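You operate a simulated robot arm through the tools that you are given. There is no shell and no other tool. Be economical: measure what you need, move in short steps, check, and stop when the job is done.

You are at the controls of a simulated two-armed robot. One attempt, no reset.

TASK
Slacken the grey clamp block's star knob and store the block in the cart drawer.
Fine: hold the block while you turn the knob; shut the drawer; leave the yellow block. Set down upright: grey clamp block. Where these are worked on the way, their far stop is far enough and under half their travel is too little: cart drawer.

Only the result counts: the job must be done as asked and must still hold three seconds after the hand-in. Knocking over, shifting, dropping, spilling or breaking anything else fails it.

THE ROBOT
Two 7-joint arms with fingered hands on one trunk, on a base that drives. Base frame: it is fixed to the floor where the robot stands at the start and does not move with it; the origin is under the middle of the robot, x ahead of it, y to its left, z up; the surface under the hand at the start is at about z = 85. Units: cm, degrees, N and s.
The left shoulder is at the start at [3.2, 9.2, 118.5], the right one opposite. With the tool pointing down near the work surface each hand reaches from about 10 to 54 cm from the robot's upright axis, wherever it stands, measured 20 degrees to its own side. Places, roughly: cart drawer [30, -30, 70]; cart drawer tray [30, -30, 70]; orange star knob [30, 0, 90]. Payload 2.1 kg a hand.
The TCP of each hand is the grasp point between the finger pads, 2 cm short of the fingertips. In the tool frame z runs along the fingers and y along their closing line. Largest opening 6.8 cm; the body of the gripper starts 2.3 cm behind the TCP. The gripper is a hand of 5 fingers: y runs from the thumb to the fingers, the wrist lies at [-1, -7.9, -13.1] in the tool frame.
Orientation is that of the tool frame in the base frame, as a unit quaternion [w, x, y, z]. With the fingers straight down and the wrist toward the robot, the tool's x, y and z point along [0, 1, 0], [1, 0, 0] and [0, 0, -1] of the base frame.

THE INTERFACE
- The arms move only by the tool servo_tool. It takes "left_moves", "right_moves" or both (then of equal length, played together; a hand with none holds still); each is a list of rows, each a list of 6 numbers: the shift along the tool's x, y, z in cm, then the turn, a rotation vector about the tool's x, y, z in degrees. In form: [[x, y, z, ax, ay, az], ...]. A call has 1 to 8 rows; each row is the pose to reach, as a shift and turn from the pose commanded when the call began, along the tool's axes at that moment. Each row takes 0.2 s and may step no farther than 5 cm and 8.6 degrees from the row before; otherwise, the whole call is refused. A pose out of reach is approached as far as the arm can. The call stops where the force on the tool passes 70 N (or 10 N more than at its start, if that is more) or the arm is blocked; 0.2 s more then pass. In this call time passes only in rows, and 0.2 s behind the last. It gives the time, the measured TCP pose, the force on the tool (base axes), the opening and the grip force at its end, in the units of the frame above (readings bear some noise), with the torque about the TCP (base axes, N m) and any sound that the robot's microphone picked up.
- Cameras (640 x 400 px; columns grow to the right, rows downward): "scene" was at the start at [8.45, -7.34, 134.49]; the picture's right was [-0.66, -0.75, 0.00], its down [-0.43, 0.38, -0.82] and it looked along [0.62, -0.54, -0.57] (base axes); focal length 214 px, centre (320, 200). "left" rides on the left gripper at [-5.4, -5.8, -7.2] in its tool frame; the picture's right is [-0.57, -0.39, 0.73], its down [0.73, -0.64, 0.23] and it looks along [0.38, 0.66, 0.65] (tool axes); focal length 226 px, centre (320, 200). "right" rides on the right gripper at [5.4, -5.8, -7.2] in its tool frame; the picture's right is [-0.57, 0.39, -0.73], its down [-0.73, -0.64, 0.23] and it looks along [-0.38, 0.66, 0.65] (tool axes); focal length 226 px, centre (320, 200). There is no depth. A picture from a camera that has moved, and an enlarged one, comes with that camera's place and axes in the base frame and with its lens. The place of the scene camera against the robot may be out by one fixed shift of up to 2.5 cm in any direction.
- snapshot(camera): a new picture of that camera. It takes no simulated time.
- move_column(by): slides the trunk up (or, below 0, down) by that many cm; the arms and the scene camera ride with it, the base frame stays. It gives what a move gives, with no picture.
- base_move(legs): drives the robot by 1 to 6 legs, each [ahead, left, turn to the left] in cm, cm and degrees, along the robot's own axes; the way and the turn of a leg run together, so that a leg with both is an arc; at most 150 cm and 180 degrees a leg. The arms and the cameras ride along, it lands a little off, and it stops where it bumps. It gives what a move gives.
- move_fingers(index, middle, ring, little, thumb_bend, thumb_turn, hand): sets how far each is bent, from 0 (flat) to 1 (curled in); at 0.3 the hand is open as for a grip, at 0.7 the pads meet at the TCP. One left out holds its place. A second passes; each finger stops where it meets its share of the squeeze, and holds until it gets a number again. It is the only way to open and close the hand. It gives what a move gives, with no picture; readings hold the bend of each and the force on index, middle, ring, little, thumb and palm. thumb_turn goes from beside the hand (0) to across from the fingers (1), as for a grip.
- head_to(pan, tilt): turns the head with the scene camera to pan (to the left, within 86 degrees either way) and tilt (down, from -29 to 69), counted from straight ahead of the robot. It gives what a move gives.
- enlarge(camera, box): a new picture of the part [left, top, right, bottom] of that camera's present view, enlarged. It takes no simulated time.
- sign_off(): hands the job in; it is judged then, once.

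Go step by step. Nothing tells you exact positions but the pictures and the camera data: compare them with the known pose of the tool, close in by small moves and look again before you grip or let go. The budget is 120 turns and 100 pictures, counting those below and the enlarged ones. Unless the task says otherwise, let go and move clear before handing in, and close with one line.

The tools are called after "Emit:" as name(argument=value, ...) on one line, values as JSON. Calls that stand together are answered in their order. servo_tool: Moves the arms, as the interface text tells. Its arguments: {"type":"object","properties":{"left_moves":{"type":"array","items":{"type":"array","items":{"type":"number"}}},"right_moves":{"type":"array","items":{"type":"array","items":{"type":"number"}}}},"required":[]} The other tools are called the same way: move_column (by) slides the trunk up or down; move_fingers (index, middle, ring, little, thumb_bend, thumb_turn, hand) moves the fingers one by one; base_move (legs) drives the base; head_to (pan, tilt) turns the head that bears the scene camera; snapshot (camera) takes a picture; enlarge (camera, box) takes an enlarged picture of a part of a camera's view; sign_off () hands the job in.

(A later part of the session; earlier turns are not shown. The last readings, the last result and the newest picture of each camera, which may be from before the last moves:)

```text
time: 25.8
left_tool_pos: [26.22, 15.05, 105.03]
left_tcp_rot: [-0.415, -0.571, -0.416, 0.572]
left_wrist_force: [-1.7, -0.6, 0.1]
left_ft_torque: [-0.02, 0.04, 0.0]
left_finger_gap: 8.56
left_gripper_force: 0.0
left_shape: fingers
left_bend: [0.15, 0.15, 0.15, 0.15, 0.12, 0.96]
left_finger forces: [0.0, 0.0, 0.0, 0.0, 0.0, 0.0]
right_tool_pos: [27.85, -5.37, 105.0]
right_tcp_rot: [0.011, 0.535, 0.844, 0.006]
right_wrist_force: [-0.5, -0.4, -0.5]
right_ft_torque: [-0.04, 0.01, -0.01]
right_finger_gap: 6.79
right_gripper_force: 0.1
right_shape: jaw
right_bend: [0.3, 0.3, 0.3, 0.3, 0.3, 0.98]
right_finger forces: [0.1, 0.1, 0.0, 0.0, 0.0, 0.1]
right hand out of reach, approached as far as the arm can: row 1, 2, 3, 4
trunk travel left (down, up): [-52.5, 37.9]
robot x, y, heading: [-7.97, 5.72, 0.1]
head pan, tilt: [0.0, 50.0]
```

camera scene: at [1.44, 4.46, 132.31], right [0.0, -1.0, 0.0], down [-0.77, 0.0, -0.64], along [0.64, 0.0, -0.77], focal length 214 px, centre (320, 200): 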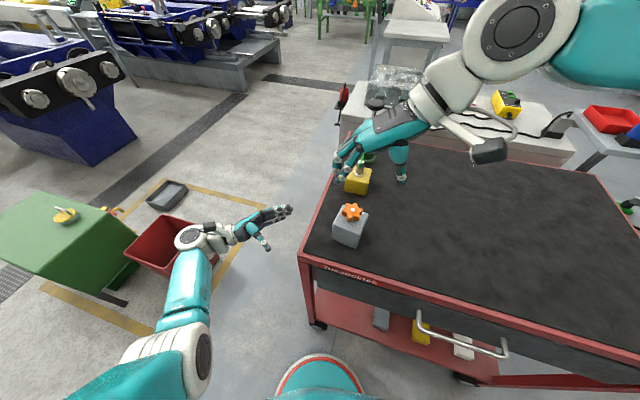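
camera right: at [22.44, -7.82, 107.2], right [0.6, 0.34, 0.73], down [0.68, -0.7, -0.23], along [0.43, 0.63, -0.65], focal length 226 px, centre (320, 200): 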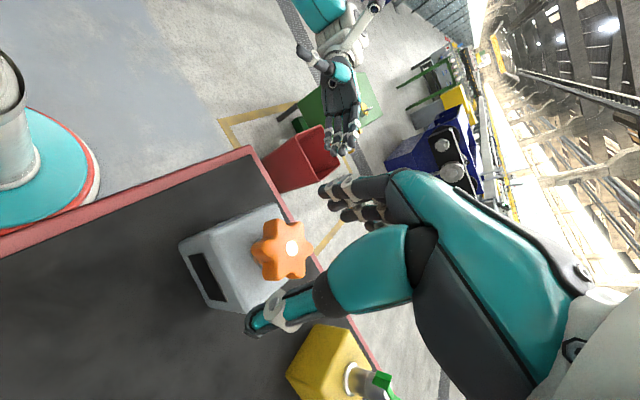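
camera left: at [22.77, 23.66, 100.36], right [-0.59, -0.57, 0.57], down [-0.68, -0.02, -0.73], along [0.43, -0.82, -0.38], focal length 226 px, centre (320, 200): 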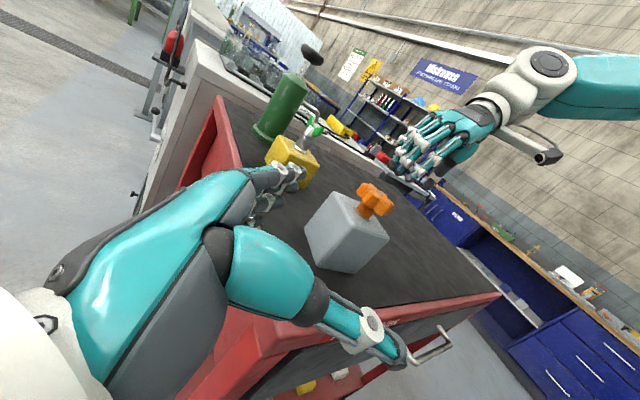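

Emit:
servo_tool(left_moves=[[-4, 0, 0, 0, 0, 0], [-8, 0, 0, 0, 0, 0], [-12, 0, 0, 0, 0, 0], [-15, 0, 0, 0, 0, 0]], right_moves=[[1, 1, -4, 0, 0, 0], [2, 2, -8, 0, 0, 0], [3, 3.5, -12, 0, 0, 0], [3, 3.5, -16, 0, 0, 0]])

Emit:
move_column(by=-20)

Emit:
snapshot(camera="scene")

```text
time: 26.8
left_tool_pos: [26.07, 15.02, 119.97]
left_tcp_rot: [-0.415, -0.572, -0.415, 0.573]
left_wrist_force: [-0.6, -1.5, 0.0]
left_ft_torque: [-0.02, -0.02, 0.0]
left_finger_gap: 8.59
left_gripper_force: 0.1
left_shape: fingers
left_bend: [0.15, 0.15, 0.15, 0.15, 0.12, 0.96]
left_finger forces: [0.1, 0.0, 0.0, 0.0, 0.0, 0.1]
right_tool_pos: [29.13, -1.03, 121.32]
right_tcp_rot: [0.01, 0.535, 0.844, 0.005]
right_wrist_force: [0.1, 0.4, -1.0]
right_ft_torque: [0.02, 0.02, 0.01]
right_finger_gap: 6.75
right_gripper_force: 0.2
right_shape: jaw
right_bend: [0.3, 0.3, 0.3, 0.3, 0.3, 0.98]
right_finger forces: [0.1, 0.0, 0.0, 0.0, 0.1, 0.0]
trunk travel left (down, up): [-52.5, 37.9]
robot x, y, heading: [-7.84, 6.06, 0.1]
head pan, tilt: [0.0, 50.0]
```

```text
time: 29.0
left_tool_pos: [26.06, 15.1, 100.0]
left_tcp_rot: [-0.416, -0.572, -0.416, 0.572]
left_wrist_force: [0.2, 0.2, -0.3]
left_ft_torque: [0.03, -0.01, -0.02]
left_finger_gap: 8.6
left_gripper_force: 0.1
left_shape: fingers
left_bend: [0.15, 0.15, 0.15, 0.15, 0.12, 0.96]
left_finger forces: [0.0, 0.0, 0.0, 0.1, 0.0, 0.1]
right_tool_pos: [29.28, -0.92, 101.37]
right_tcp_rot: [0.01, 0.537, 0.843, 0.006]
right_wrist_force: [-0.9, -0.1, 0.6]
right_ft_torque: [0.01, 0.01, 0.01]
right_finger_gap: 6.79
right_gripper_force: 0.0
right_shape: jaw
right_bend: [0.3, 0.3, 0.3, 0.3, 0.3, 0.98]
right_finger forces: [0.0, 0.0, 0.0, 0.0, 0.0, 0.0]
trunk travel left (down, up): [-32.5, 57.9]
robot x, y, heading: [-8.5, 5.93, -0.1]
head pan, tilt: [0.0, 50.0]
```

```text
70 pictures are left
camera scene: at [2.72, 4.44, 122.25], right [0.0, -1.0, 0.0], down [-0.77, 0.0, -0.64], along [0.64, 0.0, -0.77], focal length 214 px, centre (320, 200)
```

scene: 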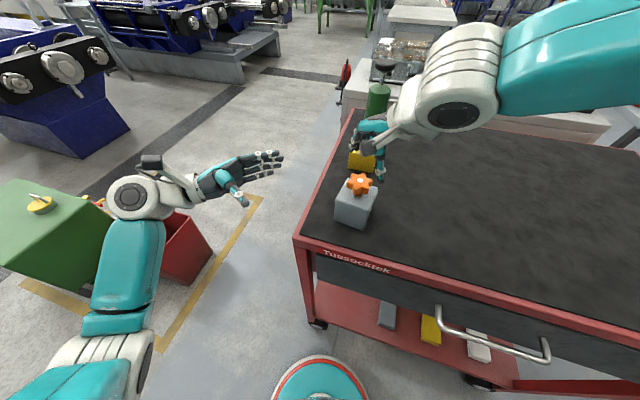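

Emit:
servo_tool(right_moves=[[-0.3, 1, 0, 0, 0, 0], [-0.5, 1.4, 2, 0, 0, 0], [-0.5, 1.4, 4, 0, 0, 0]])

Emit:
snapshot(camera="right")

```text
time: 29.8
left_tool_pos: [26.16, 15.06, 99.75]
left_tcp_rot: [0.415, 0.572, 0.416, -0.572]
left_wrist_force: [-0.3, 0.7, -0.3]
left_ft_torque: [-0.03, 0.02, 0.0]
left_finger_gap: 8.58
left_gripper_force: 0.1
left_shape: fingers
left_bend: [0.15, 0.15, 0.15, 0.15, 0.12, 0.96]
left_finger forces: [0.0, 0.0, 0.0, 0.1, 0.0, 0.0]
right_tool_pos: [30.82, -0.89, 97.45]
right_tcp_rot: [0.01, 0.536, 0.844, 0.006]
right_wrist_force: [-0.1, -0.3, 0.6]
right_ft_torque: [0.01, 0.0, -0.07]
right_finger_gap: 6.77
right_gripper_force: 0.1
right_shape: jaw
right_bend: [0.3, 0.3, 0.3, 0.3, 0.3, 0.98]
right_finger forces: [0.0, 0.0, 0.1, 0.0, 0.1, 0.1]
trunk travel left (down, up): [-32.5, 57.9]
robot x, y, heading: [-8.11, 5.7, 0.1]
head pan, tilt: [0.0, 50.0]
```

```text
69 pictures are left
camera right: at [23.02, 1.42, 104.23], right [0.57, -0.35, 0.74], down [-0.26, -0.94, -0.24], along [0.78, -0.06, -0.63], focal length 226 px, centre (320, 200)
```

right: 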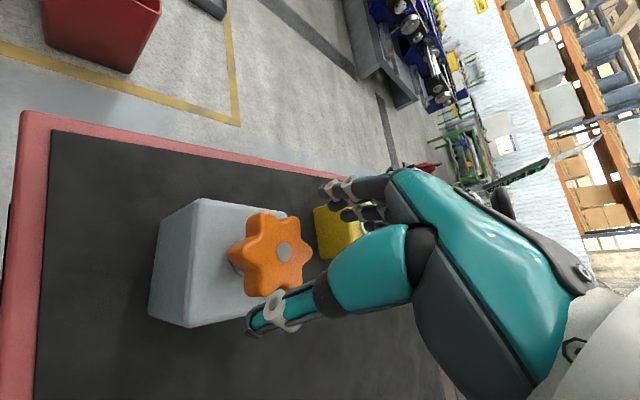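

Emit:
servo_tool(left_moves=[[0, 4.5, 0, 0, 0, 0], [0, 8.9, 0, 0, 0, 0], [4, 8.9, 0, 0, 0, 0], [8, 8.9, 1, 0, 0, 0], [10.8, 8.9, 2.5, 0, 0, 0], [10.8, 8.9, 5, 0, 0, 0]], right_moves=[[0, 0, -4, 0, 0, 0], [0, 0, -8, 0, 0, 0], [0, 0, -10, 0, 0, 0], [0, 0, -10, 0, 0, 0], [0, 0, -10, 0, 0, 0], [0, 0, -10, 0, 0, 0]])

Emit:
snapshot(camera="right")

Emit:
snapshot(camera="left")

```text
time: 31.2
left_tool_pos: [33.02, 7.64, 89.16]
left_tcp_rot: [0.415, 0.573, 0.416, -0.572]
left_wrist_force: [0.2, 0.5, 0.1]
left_ft_torque: [0.02, 0.02, -0.01]
left_finger_gap: 8.6
left_gripper_force: 0.1
left_shape: fingers
left_bend: [0.15, 0.15, 0.15, 0.15, 0.12, 0.96]
left_finger forces: [0.0, 0.1, 0.1, 0.0, 0.0, 0.0]
right_tool_pos: [30.58, -1.02, 107.46]
right_tcp_rot: [0.01, 0.537, 0.844, 0.006]
right_wrist_force: [-0.4, -0.6, 0.9]
right_ft_torque: [-0.03, 0.01, -0.01]
right_finger_gap: 6.75
right_gripper_force: 0.1
right_shape: jaw
right_bend: [0.3, 0.3, 0.3, 0.3, 0.3, 0.98]
right_finger forces: [0.0, 0.1, 0.0, 0.0, 0.0, 0.0]
trunk travel left (down, up): [-32.5, 57.9]
robot x, y, heading: [-8.44, 6.53, 0.1]
head pan, tilt: [0.0, 50.0]
```

```text
68 pictures are left
camera right: at [22.82, 1.43, 114.25], right [0.57, -0.35, 0.74], down [-0.26, -0.94, -0.24], along [0.78, -0.06, -0.63], focal length 226 px, centre (320, 200)
```

right: 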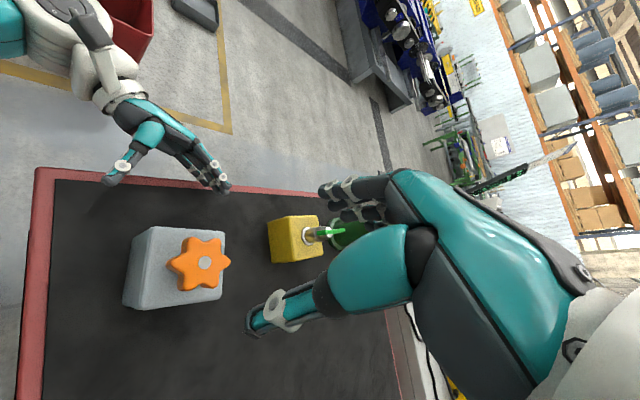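

```text
67 pictures are left
camera left: at [29.69, 16.19, 94.59], right [-0.59, -0.57, 0.57], down [-0.68, -0.02, -0.73], along [0.43, -0.82, -0.38], focal length 226 px, centre (320, 200)
```

left: 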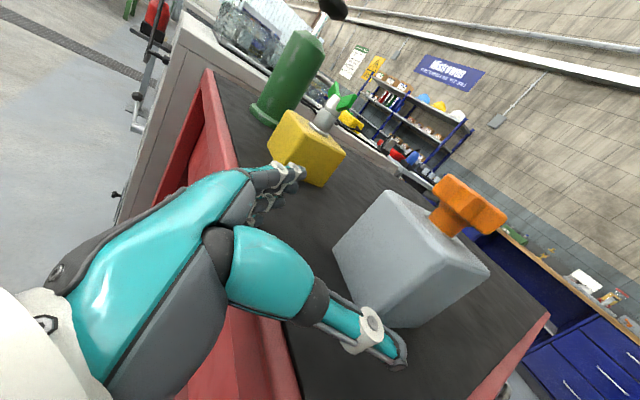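

Emit:
enlarge(camera="scene", box=[270, 130, 430, 230])

Emit:
enlarge(camera="left", box=[260, 140, 560, 340])

```text
4.00 times, centred on (350, 180) of scene
camera zoom: at [2.73, 4.44, 122.24], right [0.0, -1.0, 0.0], down [-0.77, 0.0, -0.64], along [0.64, 0.0, -0.77], focal length 858 px, centre (200, 280)
```

zoom: 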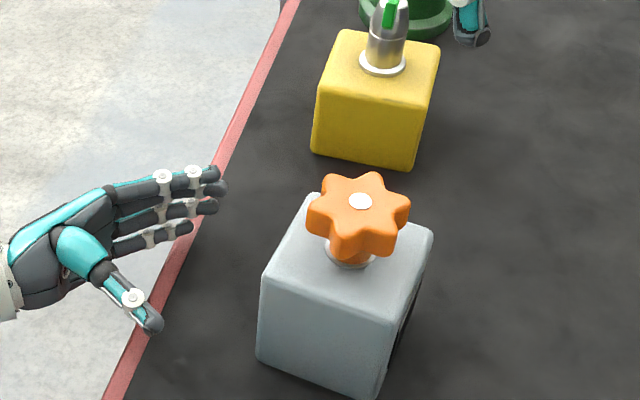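

```text
2.00 times, centred on (410, 240) of left
camera zoom: at [29.69, 16.19, 94.59], right [-0.59, -0.57, 0.57], down [-0.68, -0.02, -0.73], along [0.43, -0.82, -0.38], focal length 452 px, centre (140, 120)
```

zoom: 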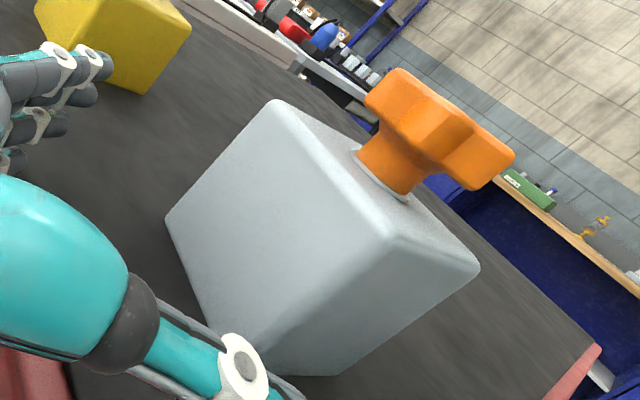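

Emit:
servo_tool(left_moves=[[0.1, 0.5, 2, 0, 0, 0], [0.15, 0.5, 4.5, 0, 0, 0], [0.15, 0.5, 6.4, 0, 0, 0]])

Emit:
move_fingers(hand="left", index=0.6, middle=0.6, ring=0.6, little=0.6, thumb_bend=0.6)

Emit:
snapshot(camera="right")

```text
time: 32.0
left_tool_pos: [31.59, 1.36, 89.24]
left_tcp_rot: [0.416, 0.572, 0.417, -0.571]
left_wrist_force: [-0.8, 1.5, 0.4]
left_ft_torque: [-0.02, 0.04, -0.06]
left_finger_gap: 8.66
left_gripper_force: 0.7
left_shape: fingers
left_bend: [0.15, 0.15, 0.15, 0.15, 0.11, 0.96]
left_finger forces: [0.0, 0.0, 0.0, 0.0, 1.3, 0.0]
right_tool_pos: [30.74, -0.97, 107.3]
right_tcp_rot: [0.011, 0.536, 0.844, 0.006]
right_wrist_force: [0.0, -0.6, -0.7]
right_ft_torque: [0.01, -0.02, 0.03]
right_finger_gap: 6.8
right_gripper_force: 0.1
right_shape: jaw
right_bend: [0.3, 0.3, 0.3, 0.3, 0.3, 0.98]
right_finger forces: [0.0, 0.0, 0.0, 0.0, 0.1, 0.0]
trunk travel left (down, up): [-32.5, 57.9]
robot x, y, heading: [-7.88, 6.18, 0.1]
head pan, tilt: [0.0, 50.0]
```

```text
time: 33.0
left_tool_pos: [31.48, 1.4, 89.03]
left_tcp_rot: [0.416, 0.572, 0.417, -0.571]
left_wrist_force: [3.3, 1.7, 3.4]
left_ft_torque: [-0.02, -0.36, 0.1]
left_finger_gap: 6.44
left_gripper_force: 32.3
left_shape: fingers
left_bend: [0.37, 0.48, 0.45, 0.49, 0.19, 0.96]
left_finger forces: [10.0, 6.9, 8.3, 8.7, 30.5, 0.0]
right_tool_pos: [30.73, -1.03, 107.36]
right_tcp_rot: [0.01, 0.536, 0.844, 0.007]
right_wrist_force: [0.6, -0.5, 0.4]
right_ft_torque: [0.01, -0.02, 0.01]
right_finger_gap: 6.74
right_gripper_force: 0.1
right_shape: jaw
right_bend: [0.3, 0.3, 0.3, 0.3, 0.3, 0.98]
right_finger forces: [0.0, 0.0, 0.0, 0.0, 0.1, 0.0]
trunk travel left (down, up): [-32.5, 57.9]
robot x, y, heading: [-8.0, 5.91, -0.1]
head pan, tilt: [0.0, 50.0]
```

```text
64 pictures are left
camera right: at [22.83, 1.45, 114.25], right [0.57, -0.35, 0.74], down [-0.26, -0.94, -0.24], along [0.78, -0.06, -0.63], focal length 226 px, centre (320, 200)
```

right: 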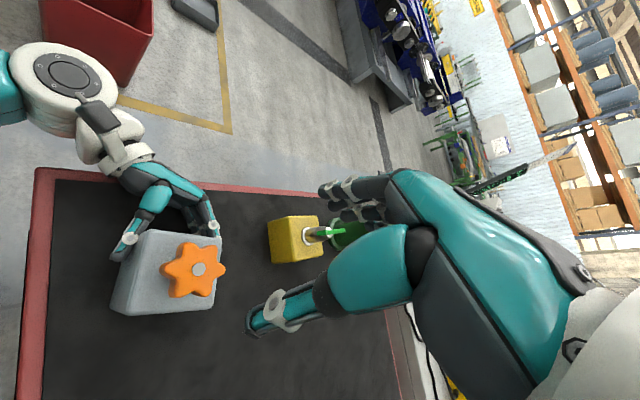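

Emit:
servo_tool(right_moves=[[0.1, -0.6, 4, 0, 0, 0], [0.2, -1.1, 7, 0, 0, 0], [0.2, -1.1, 9.4, 0, 0, 0]])

Emit:
snapshot(camera="right")

Emit:
snapshot(camera="left")

```text
time: 33.8
left_tool_pos: [31.62, 1.48, 89.01]
left_tcp_rot: [-0.416, -0.572, -0.415, 0.573]
left_wrist_force: [2.4, 0.7, 3.3]
left_ft_torque: [-0.01, -0.34, 0.14]
left_finger_gap: 6.42
left_gripper_force: 31.9
left_shape: fingers
left_bend: [0.37, 0.48, 0.45, 0.49, 0.19, 0.96]
left_finger forces: [10.2, 6.8, 8.4, 8.8, 30.5, 0.0]
right_tool_pos: [29.69, -1.26, 97.84]
right_tcp_rot: [0.01, 0.536, 0.844, 0.006]
right_wrist_force: [-0.5, 1.1, -0.3]
right_ft_torque: [-0.02, 0.0, -0.04]
right_finger_gap: 6.78
right_gripper_force: 0.0
right_shape: jaw
right_bend: [0.3, 0.3, 0.3, 0.3, 0.3, 0.98]
right_finger forces: [0.0, 0.0, 0.0, 0.1, 0.0, 0.1]
trunk travel left (down, up): [-32.5, 57.9]
robot x, y, heading: [-8.08, 5.92, -0.1]
head pan, tilt: [0.0, 50.0]
```

```text
63 pictures are left
camera right: at [21.91, 1.12, 104.72], right [0.57, -0.35, 0.74], down [-0.26, -0.94, -0.24], along [0.78, -0.06, -0.63], focal length 226 px, centre (320, 200)
```

right: 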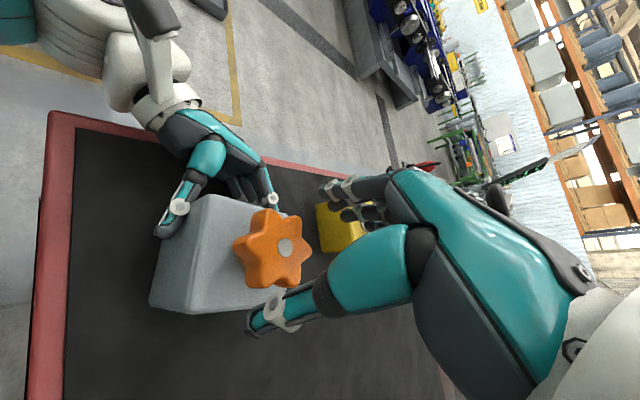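

```text
62 pictures are left
camera left: at [28.17, 10.01, 94.47], right [-0.59, -0.57, 0.57], down [-0.68, -0.02, -0.73], along [0.43, -0.82, -0.38], focal length 226 px, centre (320, 200)
```

left: 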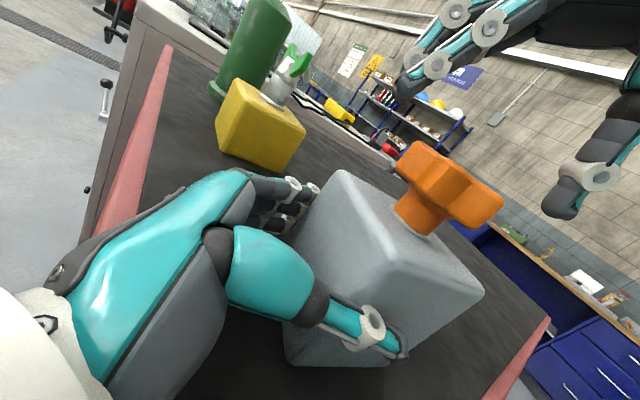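

Emit:
servo_tool(right_moves=[[0, 0, 1.8, 0, 0, 0], [0, 0, 3.4, 0, 0, 0]])

Emit:
snapshot(camera="left")

Emit:
snapshot(camera="right")

```text
time: 34.4
left_tool_pos: [31.61, 1.36, 89.08]
left_tcp_rot: [-0.416, -0.572, -0.416, 0.572]
left_wrist_force: [2.3, 2.1, 3.3]
left_ft_torque: [-0.01, -0.36, 0.11]
left_finger_gap: 6.42
left_gripper_force: 31.8
left_shape: fingers
left_bend: [0.37, 0.48, 0.45, 0.49, 0.19, 0.96]
left_finger forces: [9.9, 6.9, 8.3, 8.5, 30.3, 0.0]
right_tool_pos: [29.89, -1.23, 94.5]
right_tcp_rot: [0.01, 0.536, 0.844, 0.006]
right_wrist_force: [-0.1, -0.6, -0.5]
right_ft_torque: [-0.02, 0.02, 0.01]
right_finger_gap: 6.78
right_gripper_force: 0.0
right_shape: jaw
right_bend: [0.3, 0.3, 0.3, 0.3, 0.3, 0.98]
right_finger forces: [0.0, 0.0, 0.0, 0.0, 0.1, 0.0]
trunk travel left (down, up): [-32.5, 57.9]
robot x, y, heading: [-7.83, 6.17, 0.1]
head pan, tilt: [0.0, 50.0]
```

```text
61 pictures are left
camera left: at [28.17, 10.0, 94.47], right [-0.59, -0.57, 0.57], down [-0.68, -0.02, -0.73], along [0.43, -0.82, -0.38], focal length 226 px, centre (320, 200)
```

left: 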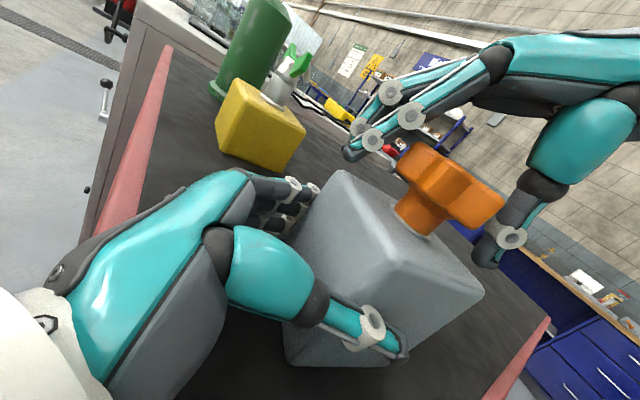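

```text
60 pictures are left
camera right: at [22.07, 1.15, 101.33], right [0.57, -0.35, 0.74], down [-0.26, -0.94, -0.24], along [0.78, -0.06, -0.63], focal length 226 px, centre (320, 200)
```

right: 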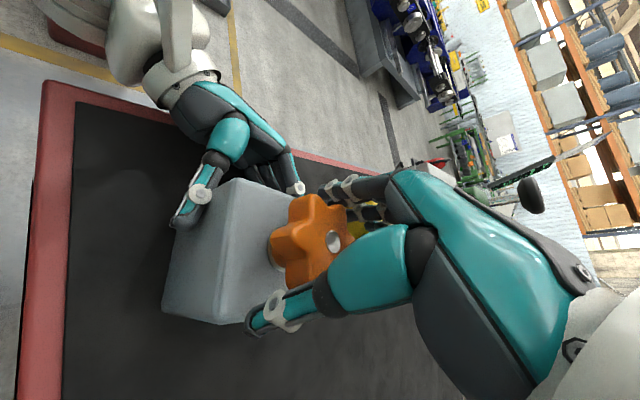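

Emit:
move_fingers(hand="right", index=0.6, middle=0.6, ring=0.6, little=0.6, thumb_bend=0.6)

Emit:
snapshot(camera="left")

```text
time: 35.4
left_tool_pos: [31.51, 1.38, 89.14]
left_tcp_rot: [0.416, 0.572, 0.416, -0.572]
left_wrist_force: [5.6, 3.5, 4.0]
left_ft_torque: [0.03, -0.3, 0.08]
left_finger_gap: 6.44
left_gripper_force: 32.1
left_shape: fingers
left_bend: [0.37, 0.48, 0.45, 0.49, 0.19, 0.96]
left_finger forces: [11.8, 7.0, 8.3, 8.4, 29.2, 0.0]
right_tool_pos: [29.91, -1.28, 94.36]
right_tcp_rot: [0.01, 0.536, 0.844, 0.006]
right_wrist_force: [-3.4, -0.8, 0.4]
right_ft_torque: [0.01, -0.03, 0.04]
right_finger_gap: 3.31
right_gripper_force: 8.8
right_shape: fingers
right_bend: [0.48, 0.58, 0.6, 0.6, 0.5, 0.97]
right_finger forces: [6.3, 0.9, 0.0, 0.1, 10.1, 0.0]
trunk travel left (down, up): [-32.5, 57.9]
robot x, y, heading: [-7.89, 5.96, -0.2]
head pan, tilt: [0.0, 50.0]
```

```text
59 pictures are left
camera left: at [28.19, 10.01, 94.48], right [-0.59, -0.57, 0.57], down [-0.68, -0.02, -0.73], along [0.43, -0.82, -0.38], focal length 226 px, centre (320, 200)
```

left: 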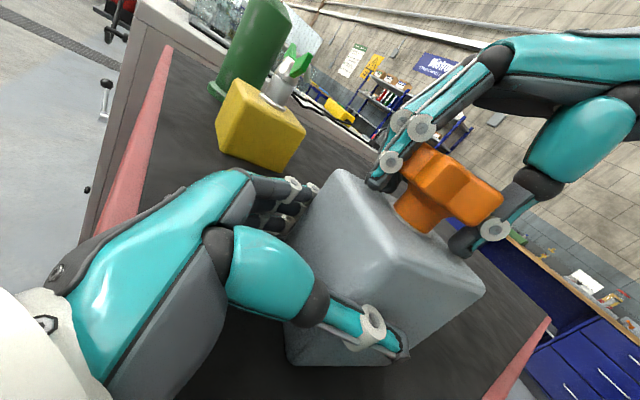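

Emit:
move_fingers(hand="right", index=0.85, middle=0.85, ring=0.85, little=0.85, thumb_bend=0.8)

Emit:
servo_tool(right_moves=[[0, 0, 0, 0, 0, -5], [0, 0, 0, 0, 0, -10], [0, 0, 0, 0, 0, -15]])

Emit:
snapshot(camera="left")

```text
time: 36.4
left_tool_pos: [31.57, 1.39, 89.11]
left_tcp_rot: [-0.415, -0.572, -0.416, 0.572]
left_wrist_force: [-1.2, 1.1, 17.4]
left_ft_torque: [-0.4, -0.46, -0.16]
left_finger_gap: 6.33
left_gripper_force: 32.6
left_shape: fingers
left_bend: [0.39, 0.49, 0.46, 0.51, 0.16, 0.95]
left_finger forces: [8.5, 6.8, 9.0, 7.3, 33.7, 0.1]
right_tool_pos: [29.81, -1.29, 94.44]
right_tcp_rot: [0.01, 0.537, 0.844, 0.006]
right_wrist_force: [1.1, -0.7, -16.9]
right_ft_torque: [-0.1, 0.66, 0.12]
right_finger_gap: 2.25
right_gripper_force: 46.8
right_shape: fingers
right_bend: [0.78, 0.78, 0.75, 0.85, 0.59, 0.94]
right_finger forces: [21.1, 20.6, 12.0, 0.1, 39.4, 0.1]
trunk travel left (down, up): [-32.5, 57.9]
robot x, y, heading: [-8.09, 5.93, -0.1]
head pan, tilt: [0.0, 50.0]
```

```text
time: 37.2
left_tool_pos: [31.51, 1.4, 89.07]
left_tcp_rot: [-0.416, -0.572, -0.416, 0.572]
left_wrist_force: [-5.4, 2.9, 19.7]
left_ft_torque: [-0.44, -0.47, -0.04]
left_finger_gap: 6.35
left_gripper_force: 31.9
left_shape: fingers
left_bend: [0.39, 0.49, 0.47, 0.5, 0.14, 0.94]
left_finger forces: [8.2, 6.2, 8.0, 7.7, 34.5, 0.1]
right_tool_pos: [29.89, -1.29, 94.45]
right_tcp_rot: [0.011, 0.421, 0.907, 0.005]
right_wrist_force: [4.9, -2.9, -24.6]
right_ft_torque: [-0.22, 0.49, -0.15]
right_finger_gap: 2.23
right_gripper_force: 43.1
right_shape: fingers
right_bend: [0.78, 0.78, 0.76, 0.85, 0.63, 0.89]
right_finger forces: [20.4, 20.0, 12.7, 0.0, 33.0, 0.0]
trunk travel left (down, up): [-32.5, 57.9]
robot x, y, heading: [-7.8, 5.9, -0.3]
head pan, tilt: [0.0, 50.0]
```

```text
58 pictures are left
camera left: at [28.2, 9.98, 94.47], right [-0.59, -0.57, 0.57], down [-0.68, -0.02, -0.73], along [0.43, -0.82, -0.38], focal length 226 px, centre (320, 200)
```

left: 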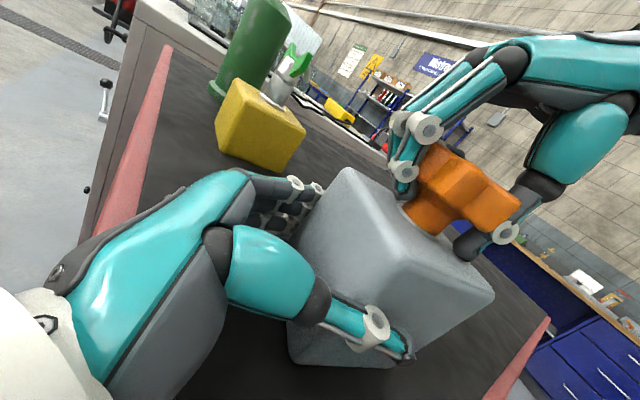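

Emit:
servo_tool(right_moves=[[0, 0, 0.1, 0, 0, -6], [0, 0, 0.2, 0, 0, -12], [0, 0, 0.2, 0, 0, -18], [0, 0, 0.2, 0, 0, -24], [0, 0, 0.2, 0, 0, -30]])

Emit:
snapshot(camera="left")

Emit:
enlarge(camera="scene", box=[270, 130, 430, 230])

```text
time: 38.4
left_tool_pos: [31.47, 1.4, 89.06]
left_tcp_rot: [0.416, 0.572, 0.415, -0.572]
left_wrist_force: [-6.6, -1.7, 13.0]
left_ft_torque: [-0.2, -0.27, 0.03]
left_finger_gap: 6.28
left_gripper_force: 29.5
left_shape: fingers
left_bend: [0.4, 0.5, 0.47, 0.51, 0.14, 0.94]
left_finger forces: [8.5, 6.1, 7.4, 6.6, 30.3, 0.0]
right_tool_pos: [29.81, -1.21, 94.34]
right_tcp_rot: [0.012, 0.172, 0.985, 0.002]
right_wrist_force: [6.7, 2.3, -17.5]
right_ft_torque: [0.02, 0.14, -0.14]
right_finger_gap: 2.15
right_gripper_force: 39.1
right_shape: fingers
right_bend: [0.79, 0.79, 0.76, 0.85, 0.65, 0.87]
right_finger forces: [17.2, 16.8, 12.9, 0.0, 32.0, 0.0]
trunk travel left (down, up): [-32.5, 57.9]
robot x, y, heading: [-7.96, 5.87, -0.1]
head pan, tilt: [0.0, 50.0]
```

```text
57 pictures are left
camera left: at [28.19, 9.96, 94.46], right [-0.59, -0.57, 0.57], down [-0.68, -0.02, -0.73], along [0.43, -0.82, -0.38], focal length 226 px, centre (320, 200)
```

left: 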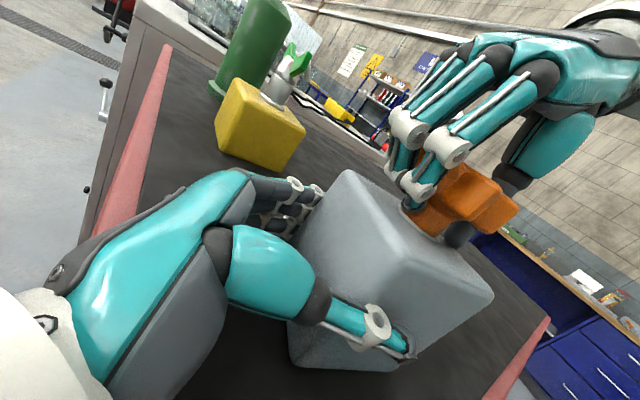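

```text
4.00 times, centred on (350, 180) of scene
camera zoom: at [2.77, 4.43, 122.24], right [0.0, -1.0, 0.0], down [-0.77, 0.0, -0.64], along [0.64, 0.0, -0.77], focal length 858 px, centre (200, 280)
```

zoom: 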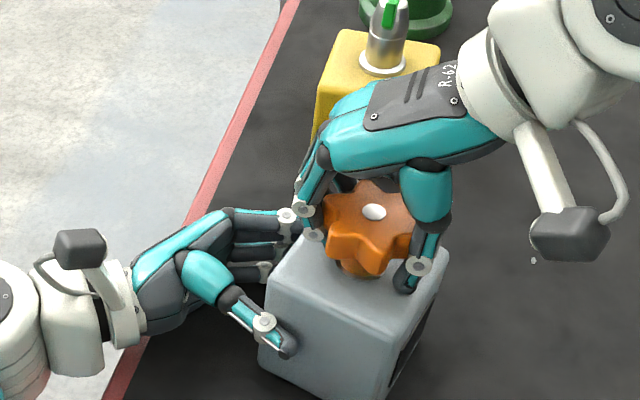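

Emit:
servo_tool(right_moves=[[0, 0, 0, 0, 0, -6], [0, 0, 0, 0, 0, -12], [0, 0, 0, 0, 0, -18], [0, 0, 0, 0, 0, -24], [0, 0, 0, 0, 0, -30], [0, 0, 0, 0, 0, -36], [0, 0, 0, 0, 0, -42]])

Emit:
enlarge(camera="scene", box=[270, 130, 430, 230])

```text
time: 40.0
left_tool_pos: [31.58, 1.43, 88.91]
left_tcp_rot: [0.414, 0.572, 0.418, -0.572]
left_wrist_force: [-3.9, 5.1, 1.2]
left_ft_torque: [0.01, 0.07, -0.19]
left_finger_gap: 3.28
left_gripper_force: 3.2
left_shape: fingers
left_bend: [0.6, 0.6, 0.6, 0.6, 0.35, 0.98]
left_finger forces: [0.0, 0.1, 0.0, 0.0, 5.2, 0.1]
right_tool_pos: [28.24, -2.22, 94.79]
right_tcp_rot: [0.011, -0.192, 0.981, -0.003]
right_wrist_force: [2.9, -4.8, -6.7]
right_ft_torque: [-0.29, -0.13, -0.07]
right_finger_gap: 2.14
right_gripper_force: 43.3
right_shape: fingers
right_bend: [0.79, 0.81, 0.78, 0.85, 0.64, 0.85]
right_finger forces: [20.3, 17.8, 7.4, 0.1, 41.8, 0.0]
right hand out of reach, approached as far as the arm can: row 5, 6, 7
trunk travel left (down, up): [-32.5, 57.9]
robot x, y, heading: [-7.94, 5.62, 0.1]
head pan, tilt: [0.0, 50.0]
```

```text
4.00 times, centred on (350, 180) of scene
camera zoom: at [2.77, 4.43, 122.24], right [0.0, -1.0, 0.0], down [-0.77, 0.0, -0.64], along [0.64, 0.0, -0.77], focal length 858 px, centre (200, 280)
```

zoom: 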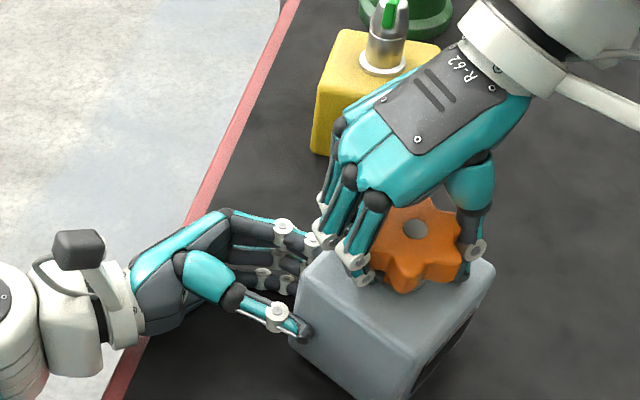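

Emit:
servo_tool(right_moves=[[0, 0, 0.4, 0, 0, 0]])

Emit:
move_fingers(hand="right", index=0.3, middle=0.3, ring=0.3, little=0.3, thumb_bend=0.3, thumb_turn=1)

Emit:
move_fingers(hand="left", index=0.12, middle=0.12, ring=0.12, little=0.12, thumb_bend=0.1, thumb_turn=1)

Emit:
servo_tool(left_moves=[[0, 0, -2.5, 0, 0, 0], [0, 0, -5, 0, 0, 0], [0, 0, -7.5, 0, 0, 0]], right_moves=[[0, 0, -3, 0, 0, 0], [0, 0, -6, 0, 0, 0], [0, 0, -10, 0, 0, 0]])

Emit:
enlarge(camera="scene", box=[270, 130, 430, 230])

Emit:
enlarge(camera="left", box=[260, 140, 560, 340])

```text
time: 40.4
left_tool_pos: [31.49, 1.4, 88.84]
left_tcp_rot: [0.416, 0.572, 0.416, -0.572]
left_wrist_force: [-3.2, 4.7, 0.7]
left_ft_torque: [0.0, 0.03, -0.18]
left_finger_gap: 3.34
left_gripper_force: 2.4
left_shape: fingers
left_bend: [0.6, 0.6, 0.6, 0.6, 0.34, 1.0]
left_finger forces: [0.0, 0.0, 0.0, 0.1, 5.4, 0.0]
right_tool_pos: [28.28, -2.19, 94.53]
right_tcp_rot: [0.014, -0.192, 0.981, -0.002]
right_wrist_force: [5.6, -5.2, 6.1]
right_ft_torque: [-0.37, -0.05, -0.04]
right_finger_gap: 2.11
right_gripper_force: 46.7
right_shape: fingers
right_bend: [0.79, 0.81, 0.78, 0.85, 0.65, 0.85]
right_finger forces: [17.0, 18.4, 7.4, 0.0, 49.5, 0.0]
trunk travel left (down, up): [-32.5, 57.9]
robot x, y, heading: [-7.76, 5.96, -0.0]
head pan, tilt: [0.0, 50.0]
```

```text
time: 41.4
left_tool_pos: [31.53, 1.34, 89.05]
left_tcp_rot: [-0.416, -0.572, -0.415, 0.572]
left_wrist_force: [-0.9, 3.1, -1.7]
left_ft_torque: [0.01, -0.01, -0.11]
left_finger_gap: 2.95
left_gripper_force: 1.2
left_shape: fingers
left_bend: [0.6, 0.6, 0.6, 0.6, 0.41, 1.0]
left_finger forces: [0.1, 0.0, 0.0, 0.0, 2.7, 0.1]
right_tool_pos: [28.27, -2.22, 94.47]
right_tcp_rot: [0.012, -0.191, 0.981, -0.002]
right_wrist_force: [1.0, -2.4, 0.3]
right_ft_torque: [-0.01, 0.0, 0.0]
right_finger_gap: 6.47
right_gripper_force: 1.8
right_shape: fingers
right_bend: [0.3, 0.3, 0.3, 0.3, 0.27, 0.98]
right_finger forces: [0.1, 0.0, 0.0, 0.1, 2.9, 0.0]
trunk travel left (down, up): [-32.5, 57.9]
robot x, y, heading: [-8.12, 5.99, -0.1]
head pan, tilt: [0.0, 50.0]
```

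```text
time: 42.4
left_tool_pos: [31.46, 1.28, 89.24]
left_tcp_rot: [-0.416, -0.571, -0.416, 0.572]
left_wrist_force: [0.0, -0.6, 0.2]
left_ft_torque: [0.0, 0.0, -0.01]
left_finger_gap: 8.92
left_gripper_force: 0.0
left_shape: fingers
left_bend: [0.12, 0.12, 0.12, 0.12, 0.1, 0.96]
left_finger forces: [0.0, 0.0, 0.1, 0.0, 0.0, 0.1]
right_tool_pos: [28.14, -2.32, 94.37]
right_tcp_rot: [0.013, -0.192, 0.981, -0.002]
right_wrist_force: [0.6, -1.7, 0.8]
right_ft_torque: [0.01, 0.01, 0.04]
right_finger_gap: 6.44
right_gripper_force: 1.2
right_shape: fingers
right_bend: [0.3, 0.3, 0.3, 0.3, 0.28, 0.97]
right_finger forces: [0.1, 0.0, 0.1, 0.0, 1.9, 0.1]
trunk travel left (down, up): [-32.5, 57.9]
robot x, y, heading: [-8.16, 5.96, 0.3]
head pan, tilt: [0.0, 50.0]
```

```text
time: 43.2
left_tool_pos: [33.86, 8.56, 89.05]
left_tcp_rot: [0.416, 0.572, 0.416, -0.572]
left_wrist_force: [-0.7, -0.2, 0.9]
left_ft_torque: [0.0, 0.01, 0.01]
left_finger_gap: 8.94
left_gripper_force: 0.1
left_shape: fingers
left_bend: [0.12, 0.12, 0.12, 0.12, 0.1, 0.96]
left_finger forces: [0.0, 0.0, 0.0, 0.1, 0.0, 0.1]
right_tool_pos: [28.09, -2.28, 104.4]
right_tcp_rot: [0.011, -0.192, 0.981, -0.002]
right_wrist_force: [-0.9, -0.7, -0.2]
right_ft_torque: [0.0, 0.0, 0.03]
right_finger_gap: 6.24
right_gripper_force: 0.1
right_shape: fingers
right_bend: [0.3, 0.3, 0.3, 0.3, 0.3, 0.98]
right_finger forces: [0.0, 0.0, 0.1, 0.1, 0.0, 0.1]
trunk travel left (down, up): [-32.5, 57.9]
robot x, y, heading: [-7.98, 6.07, 0.1]
head pan, tilt: [0.0, 50.0]
```

```text
4.00 times, centred on (350, 180) of scene
camera zoom: at [2.74, 4.43, 122.24], right [0.0, -1.0, 0.0], down [-0.77, 0.0, -0.64], along [0.64, 0.0, -0.77], focal length 858 px, centre (200, 280)
```

zoom: 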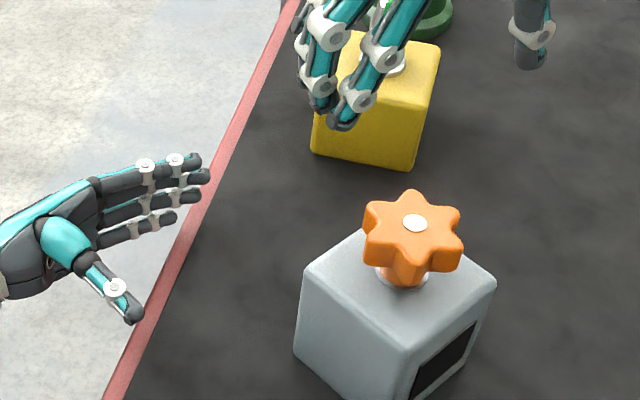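

```text
2.00 times, centred on (410, 240) of left
camera zoom: at [30.5, 17.09, 94.44], right [-0.59, -0.57, 0.57], down [-0.68, -0.02, -0.73], along [0.43, -0.82, -0.38], focal length 452 px, centre (140, 120)
```

zoom: 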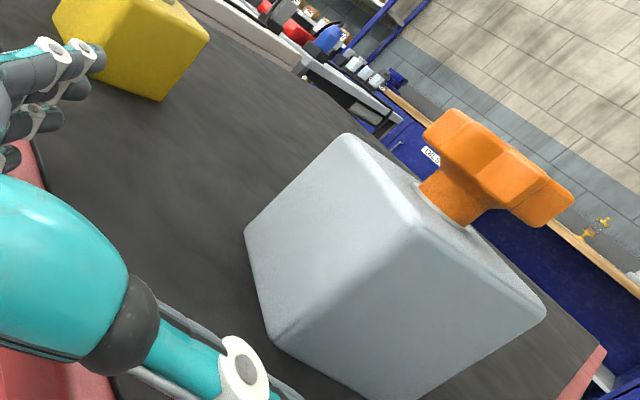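

Emit:
servo_tool(left_moves=[[-3, 0, 0, 0, 0, 0], [-6, 0, 0, 0, 0, 0]], right_moves=[[0, 0, -3, 0, 0, 6], [0, 0, -6, 0, 0, 12]])

Emit:
move_column(by=-6)

Emit:
servo_tool(left_moves=[[0, 1, 1.4, 7.5, 0, 0], [0, 2, 2.7, 15, 0, 0], [0, 2.9, 4, 22.5, 0, 0], [0, 3.66, 5.3, 30, 0, 0]])

Emit:
snapshot(camera="left")

Emit:
snapshot(camera="scene")

```text
time: 43.8
left_tool_pos: [33.78, 8.5, 94.95]
left_tcp_rot: [-0.415, -0.572, -0.417, 0.572]
left_wrist_force: [0.2, 0.7, -0.6]
left_ft_torque: [0.01, 0.01, 0.02]
left_finger_gap: 8.93
left_gripper_force: 0.0
left_shape: fingers
left_bend: [0.12, 0.12, 0.12, 0.12, 0.1, 0.96]
left_finger forces: [0.1, 0.0, 0.0, 0.0, 0.0, 0.0]
right_tool_pos: [28.08, -2.16, 110.61]
right_tcp_rot: [0.012, -0.087, 0.996, -0.002]
right_wrist_force: [-0.5, -0.6, 0.7]
right_ft_torque: [0.06, -0.02, 0.02]
right_finger_gap: 6.26
right_gripper_force: 0.1
right_shape: fingers
right_bend: [0.3, 0.3, 0.3, 0.3, 0.3, 0.98]
right_finger forces: [0.0, 0.0, 0.1, 0.0, 0.1, 0.0]
trunk travel left (down, up): [-32.5, 57.9]
robot x, y, heading: [-8.02, 6.33, -0.1]
head pan, tilt: [0.0, 50.0]
```

```text
time: 44.8
left_tool_pos: [33.89, 8.54, 89.07]
left_tcp_rot: [0.416, 0.572, 0.416, -0.572]
left_wrist_force: [0.1, 0.8, -0.6]
left_ft_torque: [0.0, 0.03, -0.02]
left_finger_gap: 8.93
left_gripper_force: 0.0
left_shape: fingers
left_bend: [0.12, 0.12, 0.12, 0.12, 0.1, 0.96]
left_finger forces: [0.0, 0.0, 0.0, 0.1, 0.0, 0.1]
right_tool_pos: [27.91, -2.2, 104.39]
right_tcp_rot: [0.012, -0.088, 0.996, -0.001]
right_wrist_force: [0.1, 0.5, 0.2]
right_ft_torque: [-0.03, 0.0, -0.01]
right_finger_gap: 6.23
right_gripper_force: 0.1
right_shape: fingers
right_bend: [0.3, 0.3, 0.3, 0.3, 0.3, 0.98]
right_finger forces: [0.1, 0.0, 0.1, 0.0, 0.0, 0.0]
trunk travel left (down, up): [-26.5, 63.9]
robot x, y, heading: [-7.71, 5.72, 0.0]
head pan, tilt: [0.0, 50.0]
```

```text
time: 45.8
left_tool_pos: [31.69, 2.42, 90.0]
left_tcp_rot: [-0.254, -0.66, -0.254, 0.66]
left_wrist_force: [-0.1, -0.1, 0.9]
left_ft_torque: [-0.01, 0.0, -0.01]
left_finger_gap: 8.94
left_gripper_force: 0.0
left_shape: fingers
left_bend: [0.12, 0.12, 0.12, 0.12, 0.1, 0.96]
left_finger forces: [0.1, 0.1, 0.0, 0.1, 0.0, 0.1]
left hand out of reach, approached as far as the arm can: row 3, 4
right_tool_pos: [27.83, -2.11, 104.38]
right_tcp_rot: [0.011, -0.088, 0.996, -0.002]
right_wrist_force: [0.4, 0.8, -0.6]
right_ft_torque: [0.02, 0.01, 0.0]
right_finger_gap: 6.25
right_gripper_force: 0.1
right_shape: fingers
right_bend: [0.3, 0.3, 0.3, 0.3, 0.3, 0.98]
right_finger forces: [0.1, 0.0, 0.0, 0.0, 0.0, 0.1]
trunk travel left (down, up): [-26.5, 63.9]
robot x, y, heading: [-8.24, 5.98, -0.2]
head pan, tilt: [0.0, 50.0]
```

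```text
52 pictures are left
camera left: at [33.05, 11.61, 95.45], right [-0.8, -0.2, 0.57], down [-0.6, 0.32, -0.73], along [-0.03, -0.93, -0.38], focal length 226 px, centre (320, 200)
```

left: 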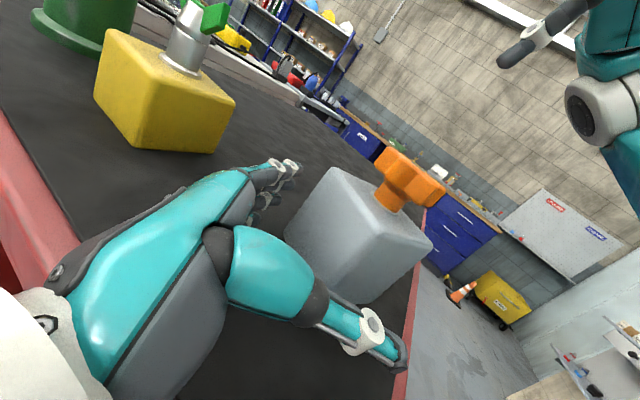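

```text
51 pictures are left
camera scene: at [3.69, 4.46, 116.18], right [0.0, -1.0, 0.0], down [-0.77, 0.0, -0.64], along [0.64, 0.0, -0.77], focal length 214 px, centre (320, 200)
```

scene: 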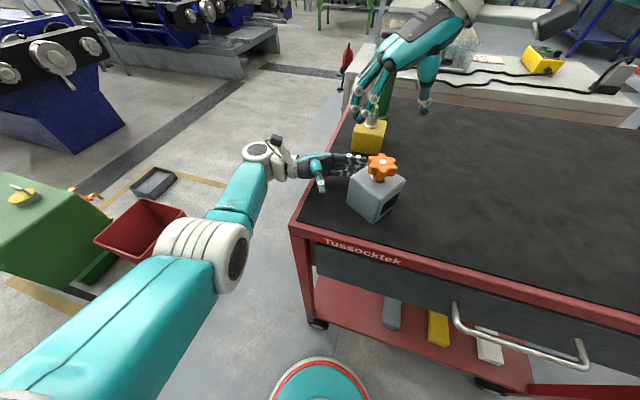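

Emit:
servo_tool(left_moves=[[0, -2.5, -1.5, 0, 0, 0], [0, -5.7, -1.5, 0, 0, 0]])

Emit:
base_move(legs=[[6, 0, 0]])

Emit:
snapshot(camera="left")

```text
time: 46.4
left_tool_pos: [28.84, 7.74, 90.09]
left_tcp_rot: [0.253, 0.66, 0.254, -0.66]
left_wrist_force: [-0.8, -0.3, -0.4]
left_ft_torque: [0.02, -0.01, -0.03]
left_finger_gap: 8.93
left_gripper_force: 0.0
left_shape: fingers
left_bend: [0.12, 0.12, 0.12, 0.12, 0.1, 0.96]
left_finger forces: [0.0, 0.1, 0.0, 0.0, 0.0, 0.0]
right_tool_pos: [27.91, -2.3, 104.18]
right_tcp_rot: [0.012, -0.088, 0.996, -0.001]
right_wrist_force: [0.0, 0.0, 0.2]
right_ft_torque: [0.03, -0.03, -0.02]
right_finger_gap: 6.26
right_gripper_force: 0.1
right_shape: fingers
right_bend: [0.3, 0.3, 0.3, 0.3, 0.3, 0.98]
right_finger forces: [0.0, 0.1, 0.0, 0.0, 0.1, 0.0]
trunk travel left (down, up): [-26.5, 63.9]
robot x, y, heading: [-8.21, 5.98, 0.3]
head pan, tilt: [0.0, 50.0]
```

```text
time: 47.4
left_tool_pos: [34.93, 7.73, 90.04]
left_tcp_rot: [0.254, 0.66, 0.254, -0.66]
left_wrist_force: [-0.1, 0.4, -0.1]
left_ft_torque: [0.0, -0.03, 0.0]
left_finger_gap: 8.94
left_gripper_force: 0.0
left_shape: fingers
left_bend: [0.12, 0.12, 0.12, 0.12, 0.1, 0.96]
left_finger forces: [0.0, 0.0, 0.0, 0.1, 0.1, 0.0]
right_tool_pos: [33.81, -2.22, 104.29]
right_tcp_rot: [0.012, -0.088, 0.996, 0.0]
right_wrist_force: [0.1, 0.0, 0.7]
right_ft_torque: [0.02, -0.01, 0.02]
right_finger_gap: 6.25
right_gripper_force: 0.0
right_shape: fingers
right_bend: [0.3, 0.3, 0.3, 0.3, 0.3, 0.98]
right_finger forces: [0.0, 0.1, 0.1, 0.0, 0.0, 0.0]
trunk travel left (down, up): [-26.5, 63.9]
robot x, y, heading: [-2.09, 6.01, -0.2]
head pan, tilt: [0.0, 50.0]
```

```text
50 pictures are left
camera left: at [36.36, 16.83, 95.45], right [-0.8, -0.2, 0.57], down [-0.6, 0.32, -0.73], along [-0.04, -0.93, -0.38], focal length 226 px, centre (320, 200)
```

left: 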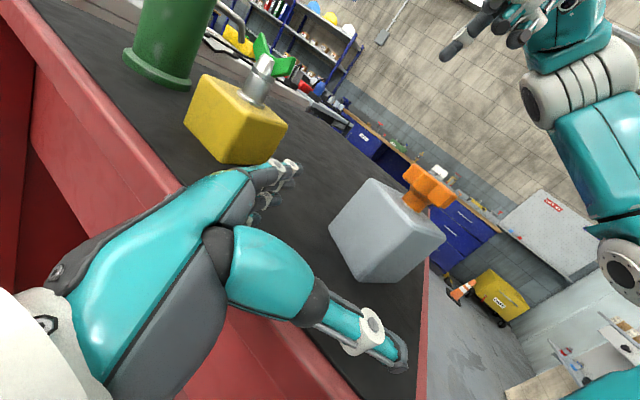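

Emit:
enlarge(camera="left", box=[300, 140, 480, 300])

Emit:
enlarge(camera="scene", box=[270, 130, 450, 250])

```text
2.50 times, centred on (390, 220) of left
camera zoom: at [36.36, 16.83, 95.45], right [-0.8, -0.2, 0.57], down [-0.6, 0.32, -0.73], along [-0.04, -0.93, -0.38], focal length 565 px, centre (145, 150)
```

zoom: 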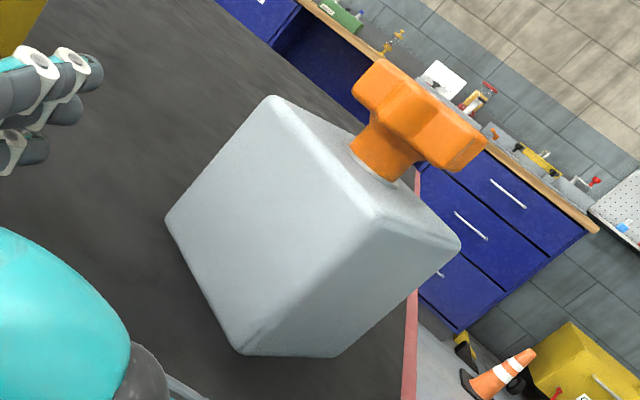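

```text
3.33 times, centred on (360, 190) of scene
camera zoom: at [9.68, 4.44, 116.18], right [0.0, -1.0, 0.0], down [-0.77, 0.0, -0.64], along [0.64, 0.0, -0.77], focal length 715 px, centre (187, 233)
```

zoom: 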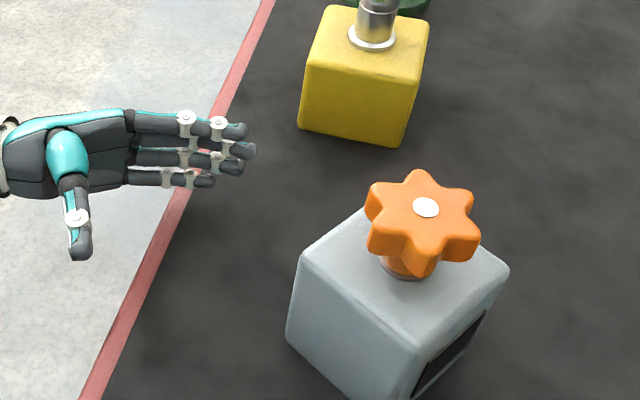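

Emit:
servo_tool(left_moves=[[0, 4.85, 0, 0, 0, 0], [0.5, 4.85, 3.2, 0, 0, 0], [1, 4.85, 6, 0, 0, 0]])

Emit:
snapshot(camera="left")

```text
time: 48.2
left_tool_pos: [33.69, 0.11, 89.03]
left_tcp_rot: [-0.254, -0.66, -0.254, 0.66]
left_wrist_force: [-0.5, 0.0, -0.1]
left_ft_torque: [0.0, 0.03, 0.01]
left_finger_gap: 8.94
left_gripper_force: 0.0
left_shape: fingers
left_bend: [0.12, 0.12, 0.12, 0.12, 0.1, 0.96]
left_finger forces: [0.0, 0.1, 0.0, 0.1, 0.0, 0.0]
right_tool_pos: [33.88, -2.21, 104.36]
right_tcp_rot: [0.012, -0.089, 0.996, -0.001]
right_wrist_force: [-0.1, 0.6, 0.3]
right_ft_torque: [-0.01, 0.01, 0.02]
right_finger_gap: 6.25
right_gripper_force: 0.2
right_shape: fingers
right_bend: [0.3, 0.3, 0.3, 0.3, 0.3, 0.98]
right_finger forces: [0.1, 0.0, 0.1, 0.0, 0.0, 0.1]
trunk travel left (down, up): [-26.5, 63.9]
robot x, y, heading: [-2.01, 5.8, -0.1]
head pan, tilt: [0.0, 50.0]
```

```text
47 pictures are left
camera left: at [35.05, 9.22, 94.39], right [-0.8, -0.2, 0.57], down [-0.6, 0.32, -0.73], along [-0.04, -0.93, -0.38], focal length 226 px, centre (320, 200)
```

left: 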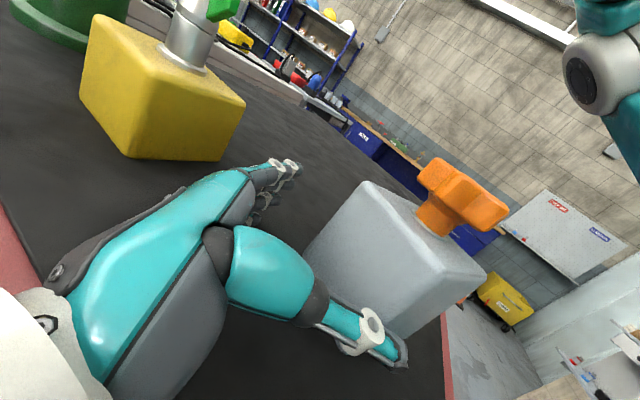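

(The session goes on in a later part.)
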